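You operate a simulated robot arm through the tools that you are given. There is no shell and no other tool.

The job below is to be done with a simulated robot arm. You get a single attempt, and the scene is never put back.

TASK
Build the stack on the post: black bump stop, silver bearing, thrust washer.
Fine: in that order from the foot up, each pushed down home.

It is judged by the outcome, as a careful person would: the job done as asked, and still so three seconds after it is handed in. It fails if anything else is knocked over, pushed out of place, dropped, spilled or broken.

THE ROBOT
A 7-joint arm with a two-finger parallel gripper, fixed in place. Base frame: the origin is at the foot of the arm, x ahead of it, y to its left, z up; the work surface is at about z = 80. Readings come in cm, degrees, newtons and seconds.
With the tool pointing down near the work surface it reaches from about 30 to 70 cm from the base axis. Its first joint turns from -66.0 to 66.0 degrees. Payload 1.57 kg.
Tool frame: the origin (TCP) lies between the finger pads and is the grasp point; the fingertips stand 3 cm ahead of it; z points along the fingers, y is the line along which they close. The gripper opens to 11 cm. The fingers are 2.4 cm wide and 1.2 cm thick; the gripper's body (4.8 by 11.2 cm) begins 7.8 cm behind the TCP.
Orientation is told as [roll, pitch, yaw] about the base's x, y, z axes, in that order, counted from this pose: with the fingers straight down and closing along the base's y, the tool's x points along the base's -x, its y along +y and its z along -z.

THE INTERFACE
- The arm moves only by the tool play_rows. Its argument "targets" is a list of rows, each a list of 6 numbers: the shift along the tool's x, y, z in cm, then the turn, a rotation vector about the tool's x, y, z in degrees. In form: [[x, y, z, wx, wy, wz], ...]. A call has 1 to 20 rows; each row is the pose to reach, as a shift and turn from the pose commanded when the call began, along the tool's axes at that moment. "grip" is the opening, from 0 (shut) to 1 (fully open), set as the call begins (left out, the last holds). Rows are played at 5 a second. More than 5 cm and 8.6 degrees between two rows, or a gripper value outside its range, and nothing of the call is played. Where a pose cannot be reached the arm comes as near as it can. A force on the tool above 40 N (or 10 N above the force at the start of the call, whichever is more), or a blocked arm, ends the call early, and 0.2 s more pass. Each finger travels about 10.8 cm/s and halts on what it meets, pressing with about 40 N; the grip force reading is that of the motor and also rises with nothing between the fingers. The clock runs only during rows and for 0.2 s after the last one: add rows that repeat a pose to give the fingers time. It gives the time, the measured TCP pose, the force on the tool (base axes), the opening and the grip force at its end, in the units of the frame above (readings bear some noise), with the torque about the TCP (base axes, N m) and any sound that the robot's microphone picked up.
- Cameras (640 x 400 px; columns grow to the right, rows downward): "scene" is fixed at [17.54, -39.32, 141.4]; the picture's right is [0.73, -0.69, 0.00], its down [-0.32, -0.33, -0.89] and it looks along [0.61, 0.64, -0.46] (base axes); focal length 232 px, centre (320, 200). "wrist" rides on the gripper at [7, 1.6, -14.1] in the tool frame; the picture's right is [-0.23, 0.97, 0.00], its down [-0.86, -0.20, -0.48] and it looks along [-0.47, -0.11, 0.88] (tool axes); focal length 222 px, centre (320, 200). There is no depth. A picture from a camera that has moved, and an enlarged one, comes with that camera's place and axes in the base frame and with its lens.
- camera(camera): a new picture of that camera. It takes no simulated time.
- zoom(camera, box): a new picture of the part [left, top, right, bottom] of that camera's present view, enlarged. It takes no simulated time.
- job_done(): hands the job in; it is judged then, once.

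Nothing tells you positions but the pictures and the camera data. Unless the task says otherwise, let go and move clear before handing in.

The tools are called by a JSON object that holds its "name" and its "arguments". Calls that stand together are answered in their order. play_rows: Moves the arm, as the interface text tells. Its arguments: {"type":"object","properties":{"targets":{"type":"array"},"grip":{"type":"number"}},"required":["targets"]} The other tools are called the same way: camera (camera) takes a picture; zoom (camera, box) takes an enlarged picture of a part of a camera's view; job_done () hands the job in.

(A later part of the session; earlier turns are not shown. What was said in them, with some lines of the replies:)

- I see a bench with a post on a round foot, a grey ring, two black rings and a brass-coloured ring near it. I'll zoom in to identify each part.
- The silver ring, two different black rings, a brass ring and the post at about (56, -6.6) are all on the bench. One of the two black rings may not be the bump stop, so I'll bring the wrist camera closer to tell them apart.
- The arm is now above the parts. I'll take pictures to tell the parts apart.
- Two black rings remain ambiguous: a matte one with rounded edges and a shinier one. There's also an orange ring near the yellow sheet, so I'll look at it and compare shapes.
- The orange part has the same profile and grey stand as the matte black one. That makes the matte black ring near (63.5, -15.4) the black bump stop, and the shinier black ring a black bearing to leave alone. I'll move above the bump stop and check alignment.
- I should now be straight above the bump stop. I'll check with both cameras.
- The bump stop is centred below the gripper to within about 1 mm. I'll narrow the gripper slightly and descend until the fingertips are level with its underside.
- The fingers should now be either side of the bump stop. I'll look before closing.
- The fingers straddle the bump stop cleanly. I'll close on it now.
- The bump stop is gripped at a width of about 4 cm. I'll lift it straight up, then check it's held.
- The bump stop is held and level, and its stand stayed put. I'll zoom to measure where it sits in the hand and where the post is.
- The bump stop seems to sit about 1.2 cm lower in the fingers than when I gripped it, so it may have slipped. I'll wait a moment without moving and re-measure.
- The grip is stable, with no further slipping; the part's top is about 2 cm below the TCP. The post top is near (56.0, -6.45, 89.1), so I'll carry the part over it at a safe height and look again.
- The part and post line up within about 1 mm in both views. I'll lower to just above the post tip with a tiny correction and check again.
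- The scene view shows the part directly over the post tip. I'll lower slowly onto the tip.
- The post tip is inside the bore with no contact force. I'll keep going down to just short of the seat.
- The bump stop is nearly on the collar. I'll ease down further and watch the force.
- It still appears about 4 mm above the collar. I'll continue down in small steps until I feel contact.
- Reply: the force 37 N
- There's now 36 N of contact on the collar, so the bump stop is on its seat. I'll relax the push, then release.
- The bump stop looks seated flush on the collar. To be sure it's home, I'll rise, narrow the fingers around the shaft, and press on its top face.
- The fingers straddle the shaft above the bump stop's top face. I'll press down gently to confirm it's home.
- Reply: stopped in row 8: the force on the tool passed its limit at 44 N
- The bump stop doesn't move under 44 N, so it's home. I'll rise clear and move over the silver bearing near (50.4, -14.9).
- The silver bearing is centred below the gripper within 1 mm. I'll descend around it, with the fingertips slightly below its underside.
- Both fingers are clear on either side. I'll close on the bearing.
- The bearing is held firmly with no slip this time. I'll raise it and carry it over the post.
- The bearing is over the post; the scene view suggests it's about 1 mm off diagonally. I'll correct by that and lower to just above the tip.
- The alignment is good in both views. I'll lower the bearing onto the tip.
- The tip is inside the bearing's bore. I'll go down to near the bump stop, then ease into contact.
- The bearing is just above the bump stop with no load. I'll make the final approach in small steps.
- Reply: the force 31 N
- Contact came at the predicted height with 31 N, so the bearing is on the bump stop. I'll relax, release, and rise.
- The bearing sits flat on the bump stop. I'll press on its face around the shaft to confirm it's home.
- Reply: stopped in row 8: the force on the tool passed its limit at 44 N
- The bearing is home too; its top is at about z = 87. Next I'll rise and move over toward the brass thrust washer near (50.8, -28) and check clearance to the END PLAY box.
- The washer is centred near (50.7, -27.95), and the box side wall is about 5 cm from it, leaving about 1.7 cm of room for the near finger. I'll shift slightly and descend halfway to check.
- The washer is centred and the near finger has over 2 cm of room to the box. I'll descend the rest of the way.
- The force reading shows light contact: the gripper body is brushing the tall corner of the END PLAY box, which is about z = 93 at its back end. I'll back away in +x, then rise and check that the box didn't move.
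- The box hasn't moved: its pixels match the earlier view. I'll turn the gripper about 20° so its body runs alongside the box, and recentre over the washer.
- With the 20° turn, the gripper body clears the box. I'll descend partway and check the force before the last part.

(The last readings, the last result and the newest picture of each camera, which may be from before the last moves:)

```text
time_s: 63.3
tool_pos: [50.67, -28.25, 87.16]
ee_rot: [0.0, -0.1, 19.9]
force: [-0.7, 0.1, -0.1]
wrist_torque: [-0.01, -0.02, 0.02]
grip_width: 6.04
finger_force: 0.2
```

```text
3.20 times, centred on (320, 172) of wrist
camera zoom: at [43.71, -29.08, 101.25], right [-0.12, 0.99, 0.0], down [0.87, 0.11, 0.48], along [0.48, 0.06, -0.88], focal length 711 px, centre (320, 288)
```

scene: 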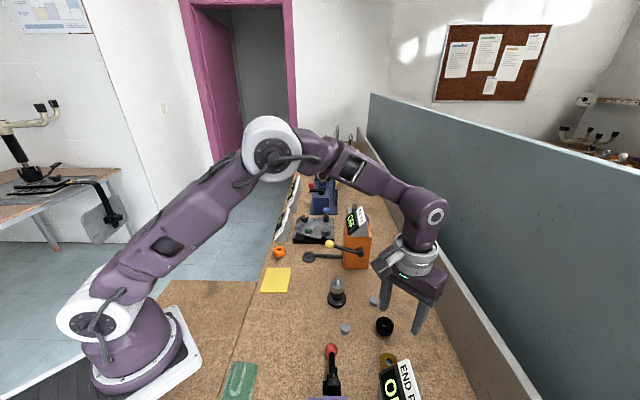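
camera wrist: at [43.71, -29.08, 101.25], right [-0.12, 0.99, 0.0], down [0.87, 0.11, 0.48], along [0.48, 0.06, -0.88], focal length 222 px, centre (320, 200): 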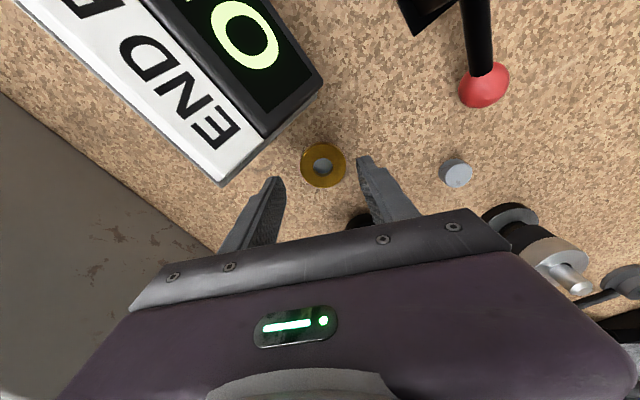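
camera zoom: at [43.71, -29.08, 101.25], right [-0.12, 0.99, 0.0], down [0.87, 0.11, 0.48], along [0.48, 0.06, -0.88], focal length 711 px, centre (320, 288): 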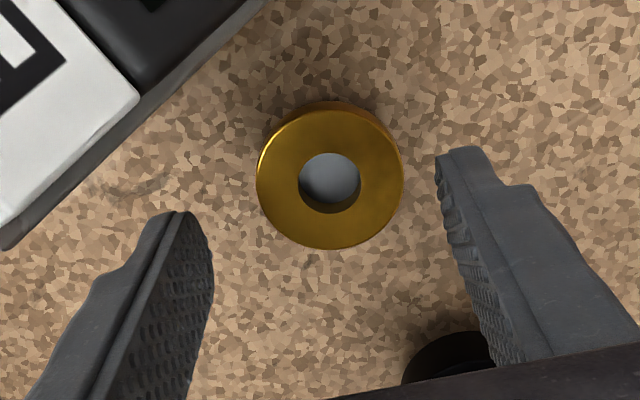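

The washer is about 2.5 mm toward +y of the gripper centre, so I'll correct that and descend the final 3 cm.

{"name": "play_rows", "arguments": {"targets": [[0, 0.12, 0.2, 0, 0, 0], [-0.03, 0.25, 0.6, 0, 0, 0], [-0.03, 0.25, 1.2, 0, 0, 0], [-0.03, 0.25, 1.8, 0, 0, 0], [-0.03, 0.25, 2.4, 0, 0, 0], [-0.03, 0.25, 2.8, 0, 0, 0], [-0.03, 0.25, 3.1, 0, 0, 0], [-0.03, 0.25, 3.1, 0, 0, 0]]}}

{"name": "zoom", "arguments": {"camera": "wrist", "box": [220, 110, 420, 235]}}

{"name": "zoom", "arguments": {"camera": "scene", "box": [332, 315, 444, 385]}}

```text
time_s: 65.1
tool_pos: [50.69, -27.75, 83.94]
ee_rot: [-0.1, -0.1, 20.0]
force: [0.5, 0.2, -0.6]
wrist_torque: [-0.01, -0.01, -0.02]
grip_width: 6.05
finger_force: 0.1
```

```text
3.20 times, centred on (320, 172) of wrist
camera zoom: at [43.66, -28.68, 98.16], right [-0.12, 0.99, 0.0], down [0.87, 0.11, 0.48], along [0.48, 0.06, -0.88], focal length 711 px, centre (320, 288)
```

zoom: 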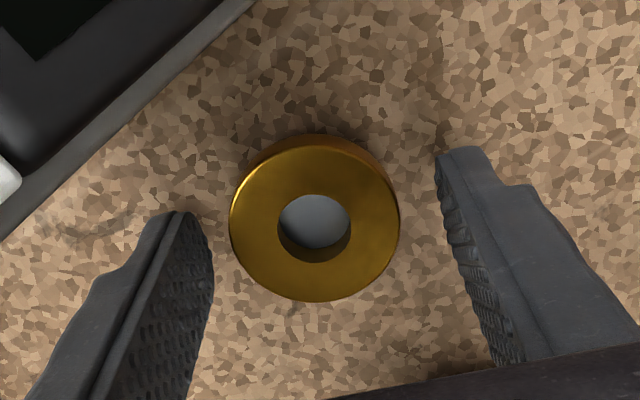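

```text
5.71 times, centred on (388, 350) of scene
camera zoom: at [17.54, -39.32, 141.4], right [0.73, -0.69, 0.0], down [-0.32, -0.33, -0.89], along [0.61, 0.64, -0.46], focal length 1328 px, centre (-69, -657)
```

zoom: 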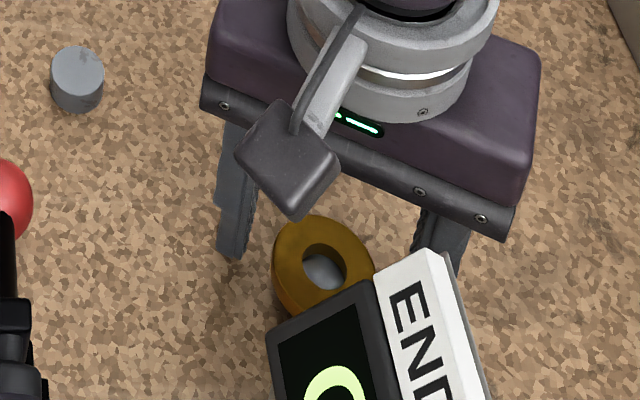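

There's no contact and the washer sits between the fingers. I'll nudge slightly to centre it, then close.

{"name": "play_rows", "arguments": {"targets": [[0.06, -0.03, 0, 0, 0, 0], [0.12, -0.06, 0, 0, 0, 0], [0.12, -0.06, 0, 0, 0, 0]]}}

{"name": "play_rows", "arguments": {"targets": [[0, 0, 0, 0, 0, 0], [0, 0, 0, 0, 0, 0], [0, 0, 0, 0, 0, 0], [0, 0, 0, 0, 0, 0]], "grip": 0}}

{"name": "zoom", "arguments": {"camera": "wrist", "box": [220, 110, 420, 235]}}

{"name": "play_rows", "arguments": {"targets": [[0, 0, -0.1, 0, 0, 0], [0, 0, -0.25, 0, 0, 0], [0, 0, -0.5, 0, 0, 0], [0, 0, -0.8, 0, 0, 0], [0, 0, -1.2, 0, 0, 0], [0, 0, -1.6, 0, 0, 0], [0, 0, -2.0, 0, 0, 0]]}}

{"name": "zoom", "arguments": {"camera": "wrist", "box": [220, 110, 420, 235]}}

{"name": "zoom", "arguments": {"camera": "scene", "box": [332, 315, 444, 385]}}

```text
time_s: 65.9
tool_pos: [50.65, -27.83, 83.95]
ee_rot: [-0.2, -0.1, 20.0]
force: [0.4, -0.5, -0.1]
wrist_torque: [0.04, -0.02, 0.0]
grip_width: 6.03
finger_force: 0.0
```

```text
time_s: 66.9
tool_pos: [50.56, -27.8, 83.93]
ee_rot: [-0.1, 0.0, 20.0]
force: [0.1, -0.2, 0.0]
wrist_torque: [-0.02, -0.03, 0.01]
grip_width: 4.06
finger_force: 40.0
```

```text
3.20 times, centred on (320, 172) of wrist
camera zoom: at [43.58, -28.78, 98.14], right [-0.12, 0.99, 0.0], down [0.87, 0.11, 0.48], along [0.48, 0.06, -0.88], focal length 711 px, centre (320, 288)
```

zoom: 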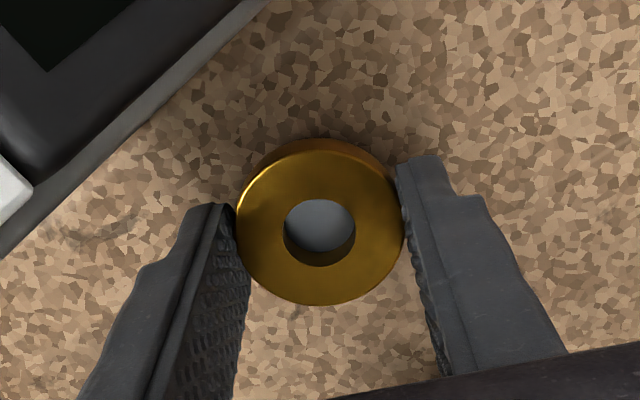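

```text
time_s: 68.5
tool_pos: [50.56, -27.69, 85.82]
ee_rot: [-0.2, 0.0, 19.9]
force: [0.5, 0.6, -0.7]
wrist_torque: [-0.01, 0.02, -0.01]
grip_width: 4.04
finger_force: 40.9
```

```text
3.20 times, centred on (320, 172) of wrist
camera zoom: at [43.51, -28.72, 100.1], right [-0.12, 0.99, 0.0], down [0.87, 0.11, 0.48], along [0.48, 0.06, -0.88], focal length 711 px, centre (320, 288)
```

zoom: 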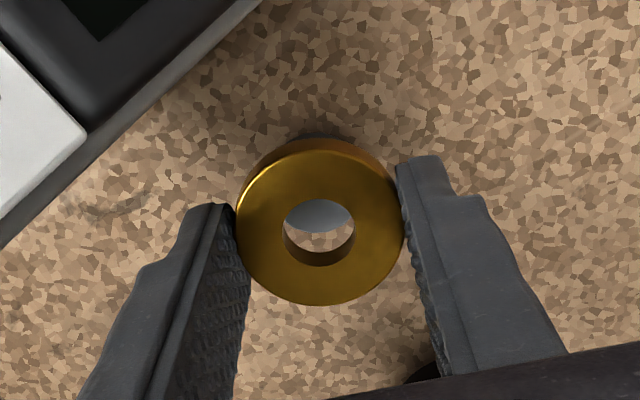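

```text
5.71 times, centred on (388, 350) of scene
camera zoom: at [17.54, -39.32, 141.39], right [0.73, -0.69, 0.0], down [-0.32, -0.33, -0.89], along [0.61, 0.64, -0.46], focal length 1328 px, centre (-69, -657)
```

zoom: 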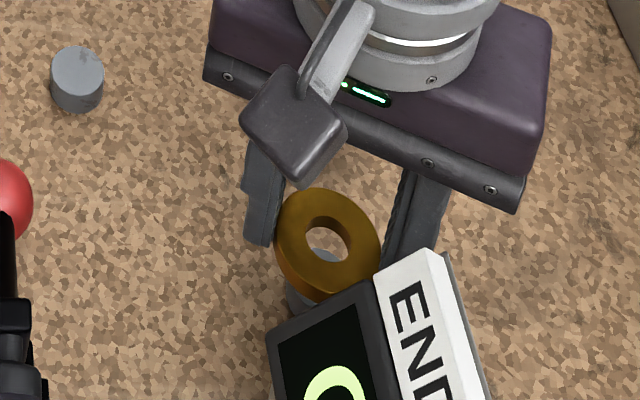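

The washer is held with no slip and clears its stand and the box. I'll raise it, carry it over the post, and turn the gripper back to straight on the way.

{"name": "play_rows", "arguments": {"targets": [[0, 0, -1, 0, 0, 0], [0, 0, -2.5, 0, 0, 0], [0, 0, -4.2, 0, 0, 0], [0, 0, -6, 0, 0, 0], [0, 0, -7.8, 0, 0, 0], [0, 0, -9.5, 0, 0, 0], [0, 0, -11, 0, 0, 0], [-1.0, 1.5, -11, 0, 0, 1.6], [-2.4, 3.6, -11, 0, 0, 4], [-4.0, 5.9, -11, 0, 0, 6.5], [-5.6, 8.2, -11, 0, 0, 9], [-7.2, 10.6, -11, 0, 0, 11.5], [-8.8, 13, -11, 0, 0, 14], [-10.4, 15.3, -11, 0, 0, 17], [-11.6, 17.1, -11, 0, 0, 19], [-12.35, 18.2, -11, 0, 0, 20], [-12.35, 18.2, -11, 0, 0, 20], [-12.35, 18.2, -11, 0, 0, 20]]}}

{"name": "camera", "arguments": {"camera": "wrist"}}

{"name": "zoom", "arguments": {"camera": "wrist", "box": [250, 110, 410, 210]}}

{"name": "zoom", "arguments": {"camera": "scene", "box": [305, 255, 369, 295]}}

```text
time_s: 72.3
tool_pos: [55.98, -6.48, 96.77]
ee_rot: [0.0, -0.1, 0.0]
force: [1.1, 0.0, -0.7]
wrist_torque: [0.0, 0.0, 0.03]
grip_width: 4.03
finger_force: 39.7
```

```text
taken
camera wrist: at [49.1, -4.84, 111.05], right [0.23, 0.97, 0.0], down [0.85, -0.2, 0.48], along [0.47, -0.11, -0.88], focal length 222 px, centre (320, 200)
```

wrist: 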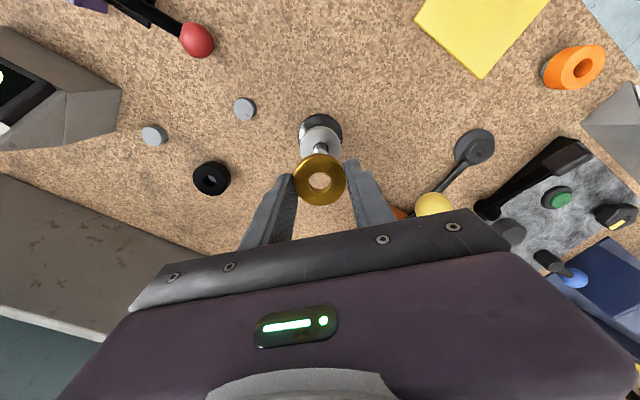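

```text
4.00 times, centred on (330, 160) of wrist
camera zoom: at [49.1, -4.84, 111.05], right [0.23, 0.97, 0.0], down [0.85, -0.2, 0.48], along [0.47, -0.11, -0.88], focal length 888 px, centre (280, 360)
```

zoom: 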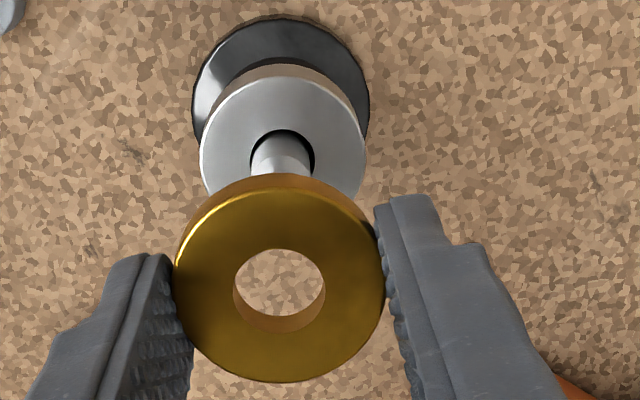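

```text
10.00 times, centred on (337, 275) of scene
camera zoom: at [17.54, -39.32, 141.4], right [0.73, -0.69, 0.0], down [-0.32, -0.33, -0.89], along [0.61, 0.64, -0.46], focal length 2325 px, centre (150, -550)
```

zoom: 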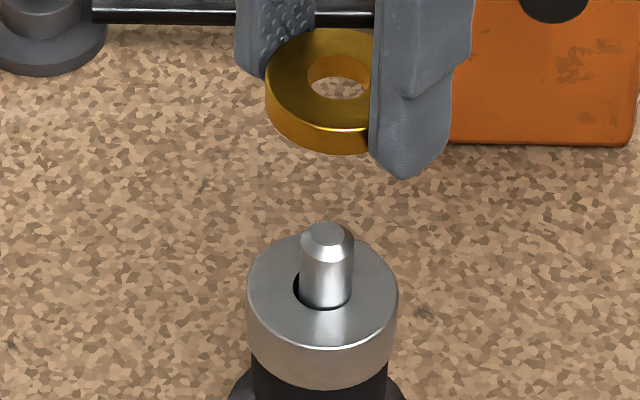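

The washer is over the post, with about 1 mm of diagonal offset as before. I'll correct that and lower to just above the tip.

{"name": "play_rows", "arguments": {"targets": [[0.05, 0.05, 0.8, 0, 0, 0], [0.09, 0.09, 1.6, 0, 0, 0], [0.09, 0.09, 2.4, 0, 0, 0], [0.09, 0.09, 3.2, 0, 0, 0], [0.09, 0.09, 3.8, 0, 0, 0], [0.09, 0.09, 4.1, 0, 0, 0], [0.09, 0.09, 4.1, 0, 0, 0]]}}

{"name": "zoom", "arguments": {"camera": "wrist", "box": [264, 130, 376, 200]}}

{"name": "zoom", "arguments": {"camera": "scene", "box": [313, 262, 361, 292]}}

```text
time_s: 73.9
tool_pos: [55.95, -6.35, 92.79]
ee_rot: [-0.1, -0.1, 0.0]
force: [-0.1, -0.3, 0.1]
wrist_torque: [0.0, -0.04, 0.01]
grip_width: 4.07
finger_force: 40.0
```

```text
5.71 times, centred on (320, 165) of wrist
camera zoom: at [48.99, -4.86, 106.97], right [0.23, 0.97, 0.0], down [0.85, -0.2, 0.48], along [0.47, -0.11, -0.88], focal length 1269 px, centre (320, 400)
```

zoom: 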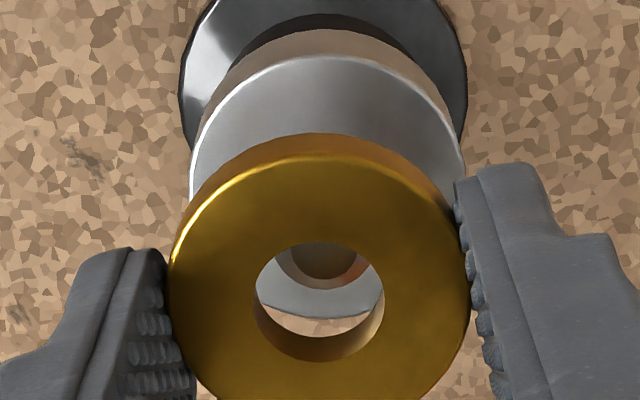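

```text
13.33 times, centred on (337, 277) of scene
camera zoom: at [17.54, -39.32, 141.4], right [0.73, -0.69, 0.0], down [-0.32, -0.33, -0.89], along [0.61, 0.64, -0.46], focal length 3100 px, centre (93, -827)
```

zoom: 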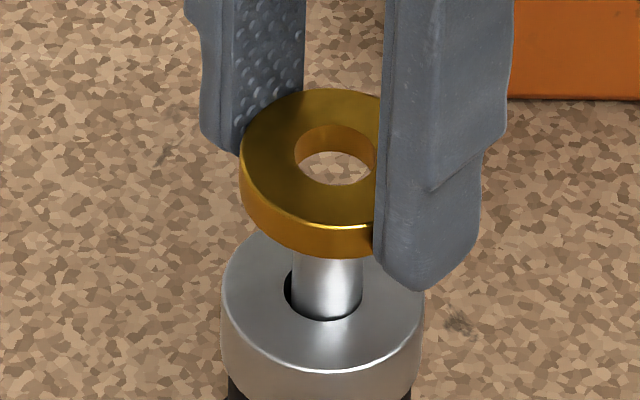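

The alignment is within about 0.5 mm. I'll lower the washer onto the tip.

{"name": "play_rows", "arguments": {"targets": [[0.03, 0.04, 0.4, 0, 0, 0], [0.03, 0.04, 0.8, 0, 0, 0], [0.03, 0.04, 1.1, 0, 0, 0], [0.03, 0.04, 1.4, 0, 0, 0], [0.03, 0.04, 1.7, 0, 0, 0]]}}

{"name": "zoom", "arguments": {"camera": "wrist", "box": [264, 130, 376, 200]}}

{"name": "zoom", "arguments": {"camera": "scene", "box": [313, 265, 361, 295]}}

```text
time_s: 75.1
tool_pos: [55.9, -6.46, 90.99]
ee_rot: [-0.2, -0.1, 0.0]
force: [-0.5, -0.4, -1.7]
wrist_torque: [0.01, 0.02, -0.04]
grip_width: 4.07
finger_force: 40.0
```

```text
5.71 times, centred on (320, 165) of wrist
camera zoom: at [48.95, -4.84, 105.24], right [0.23, 0.97, 0.0], down [0.85, -0.2, 0.48], along [0.47, -0.11, -0.88], focal length 1269 px, centre (320, 400)
```

zoom: 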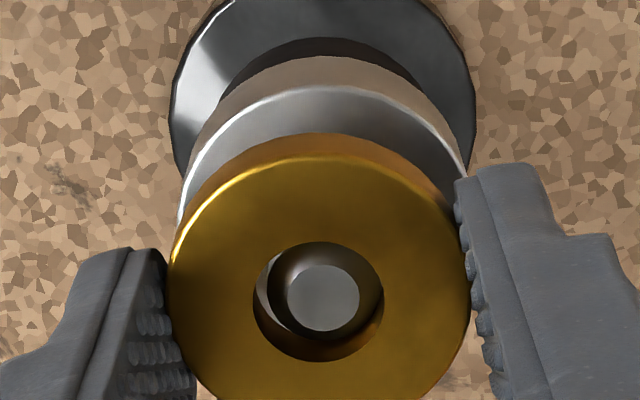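

```text
13.33 times, centred on (337, 280) of scene
camera zoom: at [17.54, -39.32, 141.4], right [0.73, -0.69, 0.0], down [-0.32, -0.33, -0.89], along [0.61, 0.64, -0.46], focal length 3100 px, centre (93, -867)
```

zoom: 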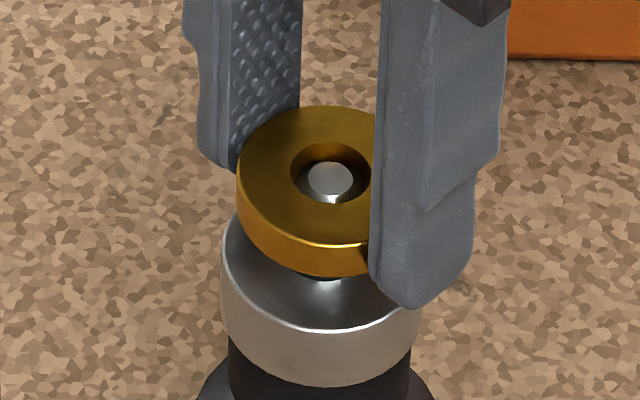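

The tip is through the washer's bore. I'll lower until the fingertips almost reach the bearing face.

{"name": "play_rows", "arguments": {"targets": [[0, 0.04, 0.2, 0, 0, 0], [0, 0.04, 0.4, 0, 0, 0], [0, 0.04, 0.6, 0, 0, 0], [0, 0.04, 0.75, 0, 0, 0]]}}

{"name": "zoom", "arguments": {"camera": "wrist", "box": [264, 130, 376, 200]}}

{"name": "zoom", "arguments": {"camera": "scene", "box": [313, 265, 361, 295]}}

```text
time_s: 76.1
tool_pos: [55.81, -6.41, 90.39]
ee_rot: [0.0, 0.0, 0.0]
force: [1.7, 0.7, -0.3]
wrist_torque: [-0.02, 0.03, 0.02]
grip_width: 4.06
finger_force: 40.1
```

```text
5.71 times, centred on (320, 165) of wrist
camera zoom: at [48.89, -4.78, 104.5], right [0.23, 0.97, 0.0], down [0.85, -0.2, 0.48], along [0.47, -0.11, -0.88], focal length 1269 px, centre (320, 400)
```

zoom: 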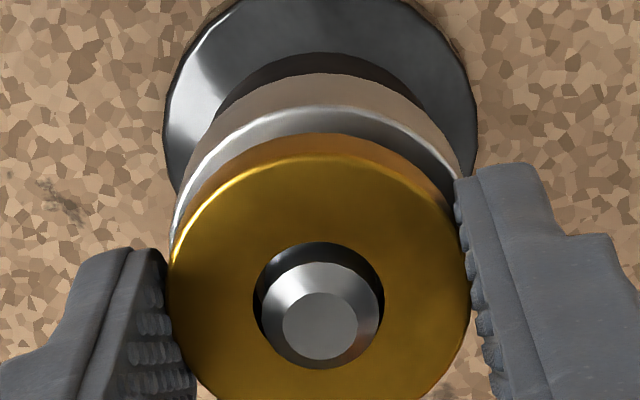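

```text
13.33 times, centred on (337, 280) of scene
camera zoom: at [17.54, -39.32, 141.4], right [0.73, -0.69, 0.0], down [-0.32, -0.33, -0.89], along [0.61, 0.64, -0.46], focal length 3100 px, centre (93, -867)
```

zoom: 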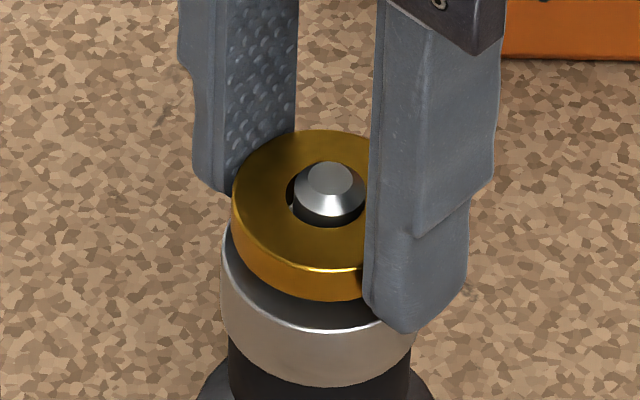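

The shaft is through the washer, which is now about 6 mm above the bearing. I'll ease down further until the fingertips nearly touch.

{"name": "play_rows", "arguments": {"targets": [[-0.03, 0, 0.1, 0, 0, 0], [-0.05, 0, 0.2, 0, 0, 0], [-0.05, 0, 0.3, 0, 0, 0], [-0.05, 0, 0.35, 0, 0, 0]]}}

{"name": "zoom", "arguments": {"camera": "scene", "box": [313, 265, 361, 295]}}

```text
time_s: 77.1
tool_pos: [55.98, -6.32, 90.02]
ee_rot: [-0.1, -0.2, 0.0]
force: [-0.8, 0.5, 1.6]
wrist_torque: [0.01, 0.01, 0.0]
grip_width: 4.07
finger_force: 39.9
```

```text
13.33 times, centred on (337, 280) of scene
camera zoom: at [17.54, -39.32, 141.4], right [0.73, -0.69, 0.0], down [-0.32, -0.33, -0.89], along [0.61, 0.64, -0.46], focal length 3100 px, centre (93, -867)
```

zoom: 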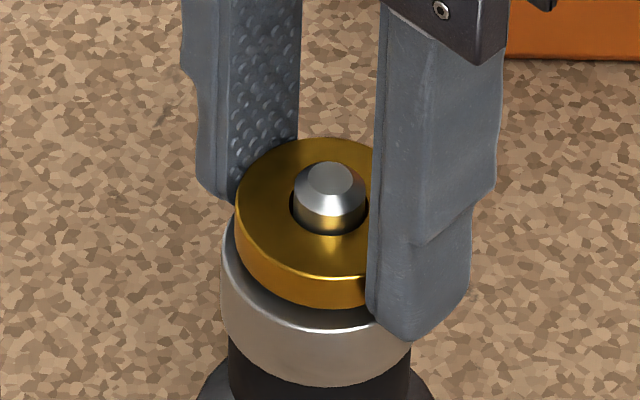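

The washer is well down on the shaft, about 2 mm above the bearing. I'll release it here and then press it home from the top.

{"name": "play_rows", "arguments": {"targets": [[0, 0, 0, 0, 0, 0], [0, 0, 0, 0, 0, 0], [0, 0, 0, 0, 0, 0]], "grip": 0.55}}

{"name": "play_rows", "arguments": {"targets": [[0, 0, -0.4, 0, 0, 0], [0, 0, -1.0, 0, 0, 0], [0, 0, -1.6, 0, 0, 0], [0, 0, -1.6, 0, 0, 0]]}}

{"name": "zoom", "arguments": {"camera": "scene", "box": [313, 265, 361, 295]}}

{"name": "zoom", "arguments": {"camera": "wrist", "box": [240, 110, 400, 210]}}

```text
time_s: 77.9
tool_pos: [55.83, -6.37, 89.99]
ee_rot: [-0.1, -0.1, 0.0]
force: [0.2, 0.7, 0.0]
wrist_torque: [0.02, 0.03, 0.03]
grip_width: 6.06
finger_force: 0.1
```

```text
time_s: 78.9
tool_pos: [55.84, -6.4, 91.62]
ee_rot: [0.0, -0.1, 0.1]
force: [0.5, -0.3, 0.0]
wrist_torque: [0.0, -0.02, 0.02]
grip_width: 6.06
finger_force: 0.1
```

```text
13.33 times, centred on (337, 280) of scene
camera zoom: at [17.54, -39.32, 141.4], right [0.73, -0.69, 0.0], down [-0.32, -0.33, -0.89], along [0.61, 0.64, -0.46], focal length 3100 px, centre (93, -867)
```

zoom: 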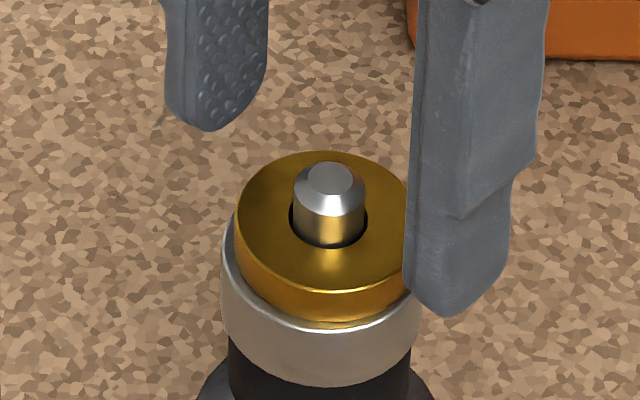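

```text
4.00 times, centred on (320, 160) of wrist
camera zoom: at [48.93, -4.82, 105.82], right [0.23, 0.97, 0.0], down [0.85, -0.2, 0.48], along [0.47, -0.11, -0.88], focal length 888 px, centre (320, 360)
```

zoom: 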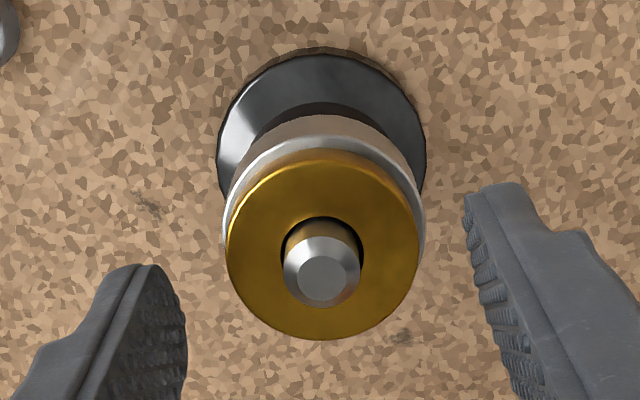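

The washer slid down onto the bearing. I'll narrow the fingers around the shaft and press it home.

{"name": "play_rows", "arguments": {"targets": [[0, -0.03, -0.1, 0, 0, 0], [0, -0.03, -0.1, 0, 0, 0], [0, -0.03, -0.1, 0, 0, 0]], "grip": 0.24}}

{"name": "play_rows", "arguments": {"targets": [[0, 0, 0.3, 0, 0, 0], [0, 0, 0.5, 0, 0, 0], [0, 0, 0.6, 0, 0, 0], [0, 0, 0.7, 0, 0, 0], [0, 0, 0.8, 0, 0, 0], [0, 0, 0.9, 0, 0, 0], [0, 0, 1.0, 0, 0, 0], [0, 0, 1.1, 0, 0, 0], [0, 0, 1.2, 0, 0, 0], [0, 0, 1.3, 0, 0, 0]]}}

{"name": "zoom", "arguments": {"camera": "scene", "box": [313, 265, 361, 295]}}

```text
time_s: 79.7
tool_pos: [55.92, -6.45, 91.87]
ee_rot: [-0.2, -0.2, 0.1]
force: [0.2, 0.0, -0.1]
wrist_torque: [0.0, 0.01, 0.02]
grip_width: 2.65
finger_force: 0.1
```

```text
time_s: 81.4
tool_pos: [55.99, -6.42, 90.92]
ee_rot: [0.0, -0.4, 0.0]
force: [-2.5, 0.1, 10.4]
wrist_torque: [0.06, 0.17, 0.02]
grip_width: 2.63
finger_force: 0.1
stopped in row 8: the force on the tool passed its limit at 43 N (the readings are from after the stop); the commanded pose is now the measured one
```

```text
13.33 times, centred on (337, 280) of scene
camera zoom: at [17.52, -39.32, 141.4], right [0.73, -0.69, 0.0], down [-0.32, -0.33, -0.89], along [0.61, 0.64, -0.46], focal length 3100 px, centre (93, -867)
```

zoom: 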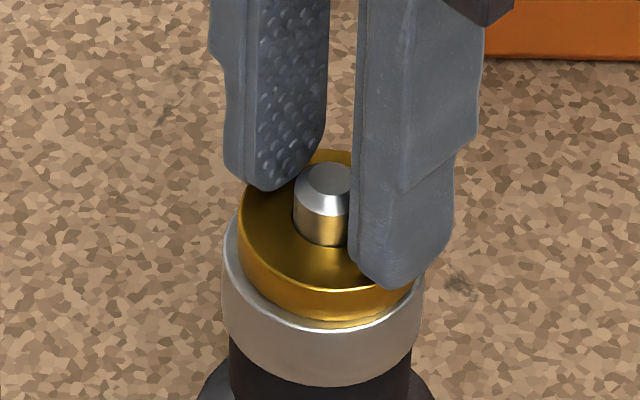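

The washer resisted 43 N at the expected height, so it's home. I'll rise straight up and move clear.

{"name": "play_rows", "arguments": {"targets": [[0, 0, -0.5, 0, 0, 0], [0, 0, -1.5, 0, 0, 0], [0, 0, -3, 0, 0, 0], [0, 0, -5, 0, 0, 0], [0, 0, -7, 0, 0, 0], [0, 0, -9, 0, 0, 0], [0, 0, -11, 0, 0, 0], [0, 0, -13, 0, 0, 0], [0.8, 0, -15, 0, 0, 0], [2.5, 0, -17, 0, 0, 0], [4.5, 0, -19, 0, 0, 0], [6.5, 0, -21, 0, 0, 0], [8, 0, -22, 0, 0, 0], [8, 0, -22, 0, 0, 0]]}}

{"name": "camera", "arguments": {"camera": "scene"}}

{"name": "camera", "arguments": {"camera": "wrist"}}

{"name": "zoom", "arguments": {"camera": "scene", "box": [305, 265, 369, 305]}}

{"name": "zoom", "arguments": {"camera": "scene", "box": [332, 325, 444, 395]}}

```text
time_s: 84.4
tool_pos: [47.78, -6.38, 112.99]
ee_rot: [-0.1, -0.3, 0.0]
force: [-0.8, -0.6, 0.0]
wrist_torque: [0.03, 0.03, 0.02]
grip_width: 2.64
finger_force: 0.0
```

```text
taken
```

scene: 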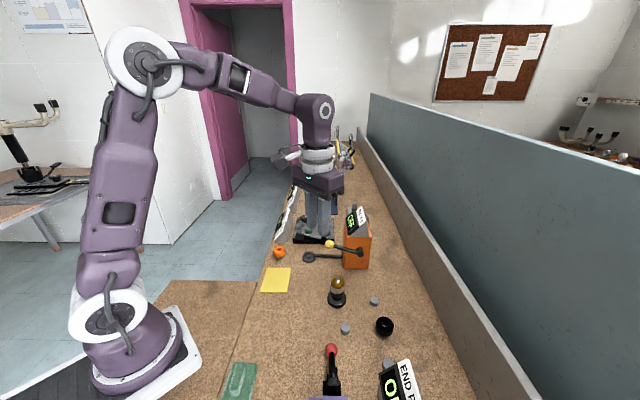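

```text
taken
camera wrist: at [40.9, -4.77, 127.14], right [0.23, 0.97, 0.0], down [0.85, -0.2, 0.48], along [0.47, -0.11, -0.88], focal length 222 px, centre (320, 200)
```

wrist: 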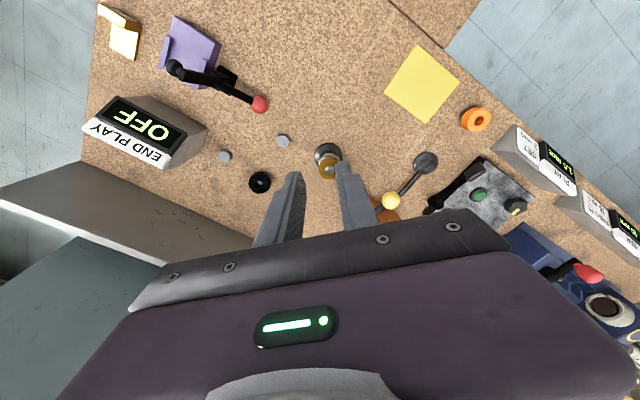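

```text
10.00 times, centred on (337, 285) of scene
camera zoom: at [17.54, -39.32, 141.4], right [0.73, -0.69, 0.0], down [-0.32, -0.33, -0.89], along [0.61, 0.64, -0.46], focal length 2325 px, centre (150, -650)
```

zoom: 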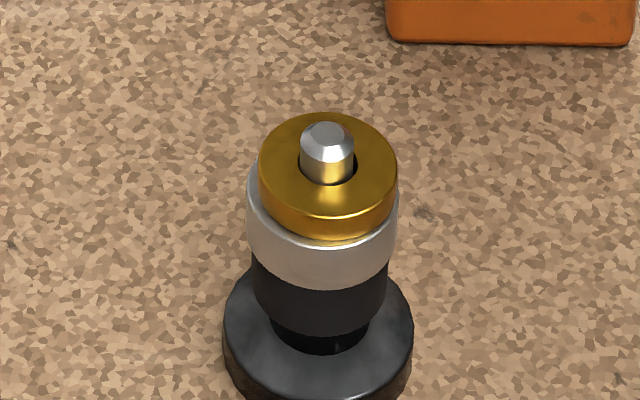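

```text
5.71 times, centred on (388, 360) of scene
camera zoom: at [17.54, -39.32, 141.4], right [0.73, -0.69, 0.0], down [-0.32, -0.33, -0.89], along [0.61, 0.64, -0.46], focal length 1328 px, centre (-69, -714)
```

zoom: 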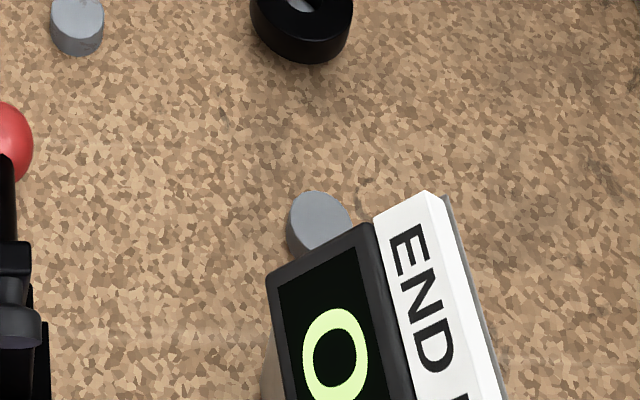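

The post now carries the black bump stop, silver bearing and brass thrust washer, in that order from the foot up, each pressed home. The arm is clear, and the black bearing, END PLAY box, levers and stands look where they were, so I'm handing in.

{"name": "job_done", "arguments": {}}

```text
The job is handed in.
```

The stack is built and handed in. From the foot up, it is the black bump stop, the silver bearing and the brass thrust washer.

- **Seating:** I pressed each part from above with just over 40 N after placing it, and none moved further. The last pictures show all three sitting flat.
- **Choosing the bump stop:** There were two black rings on the bench. I used the matte one because it has the same shape and stand as the orange part. I took the shinier one to be a black bearing and left it where it was.
- **Contact with the END PLAY box:** While I was reaching for the washer, the gripper body brushed the tall corner of this box with about 6 to 7 N. I backed off and turned the gripper to clear it. The box's position in the pictures was the same before and after.
- **Slip in the grip:** The bump stop slid about 1.2 cm in the fingers when I lifted it, but it stayed held and was placed normally.

Nothing else looked moved or knocked over in the final pictures.
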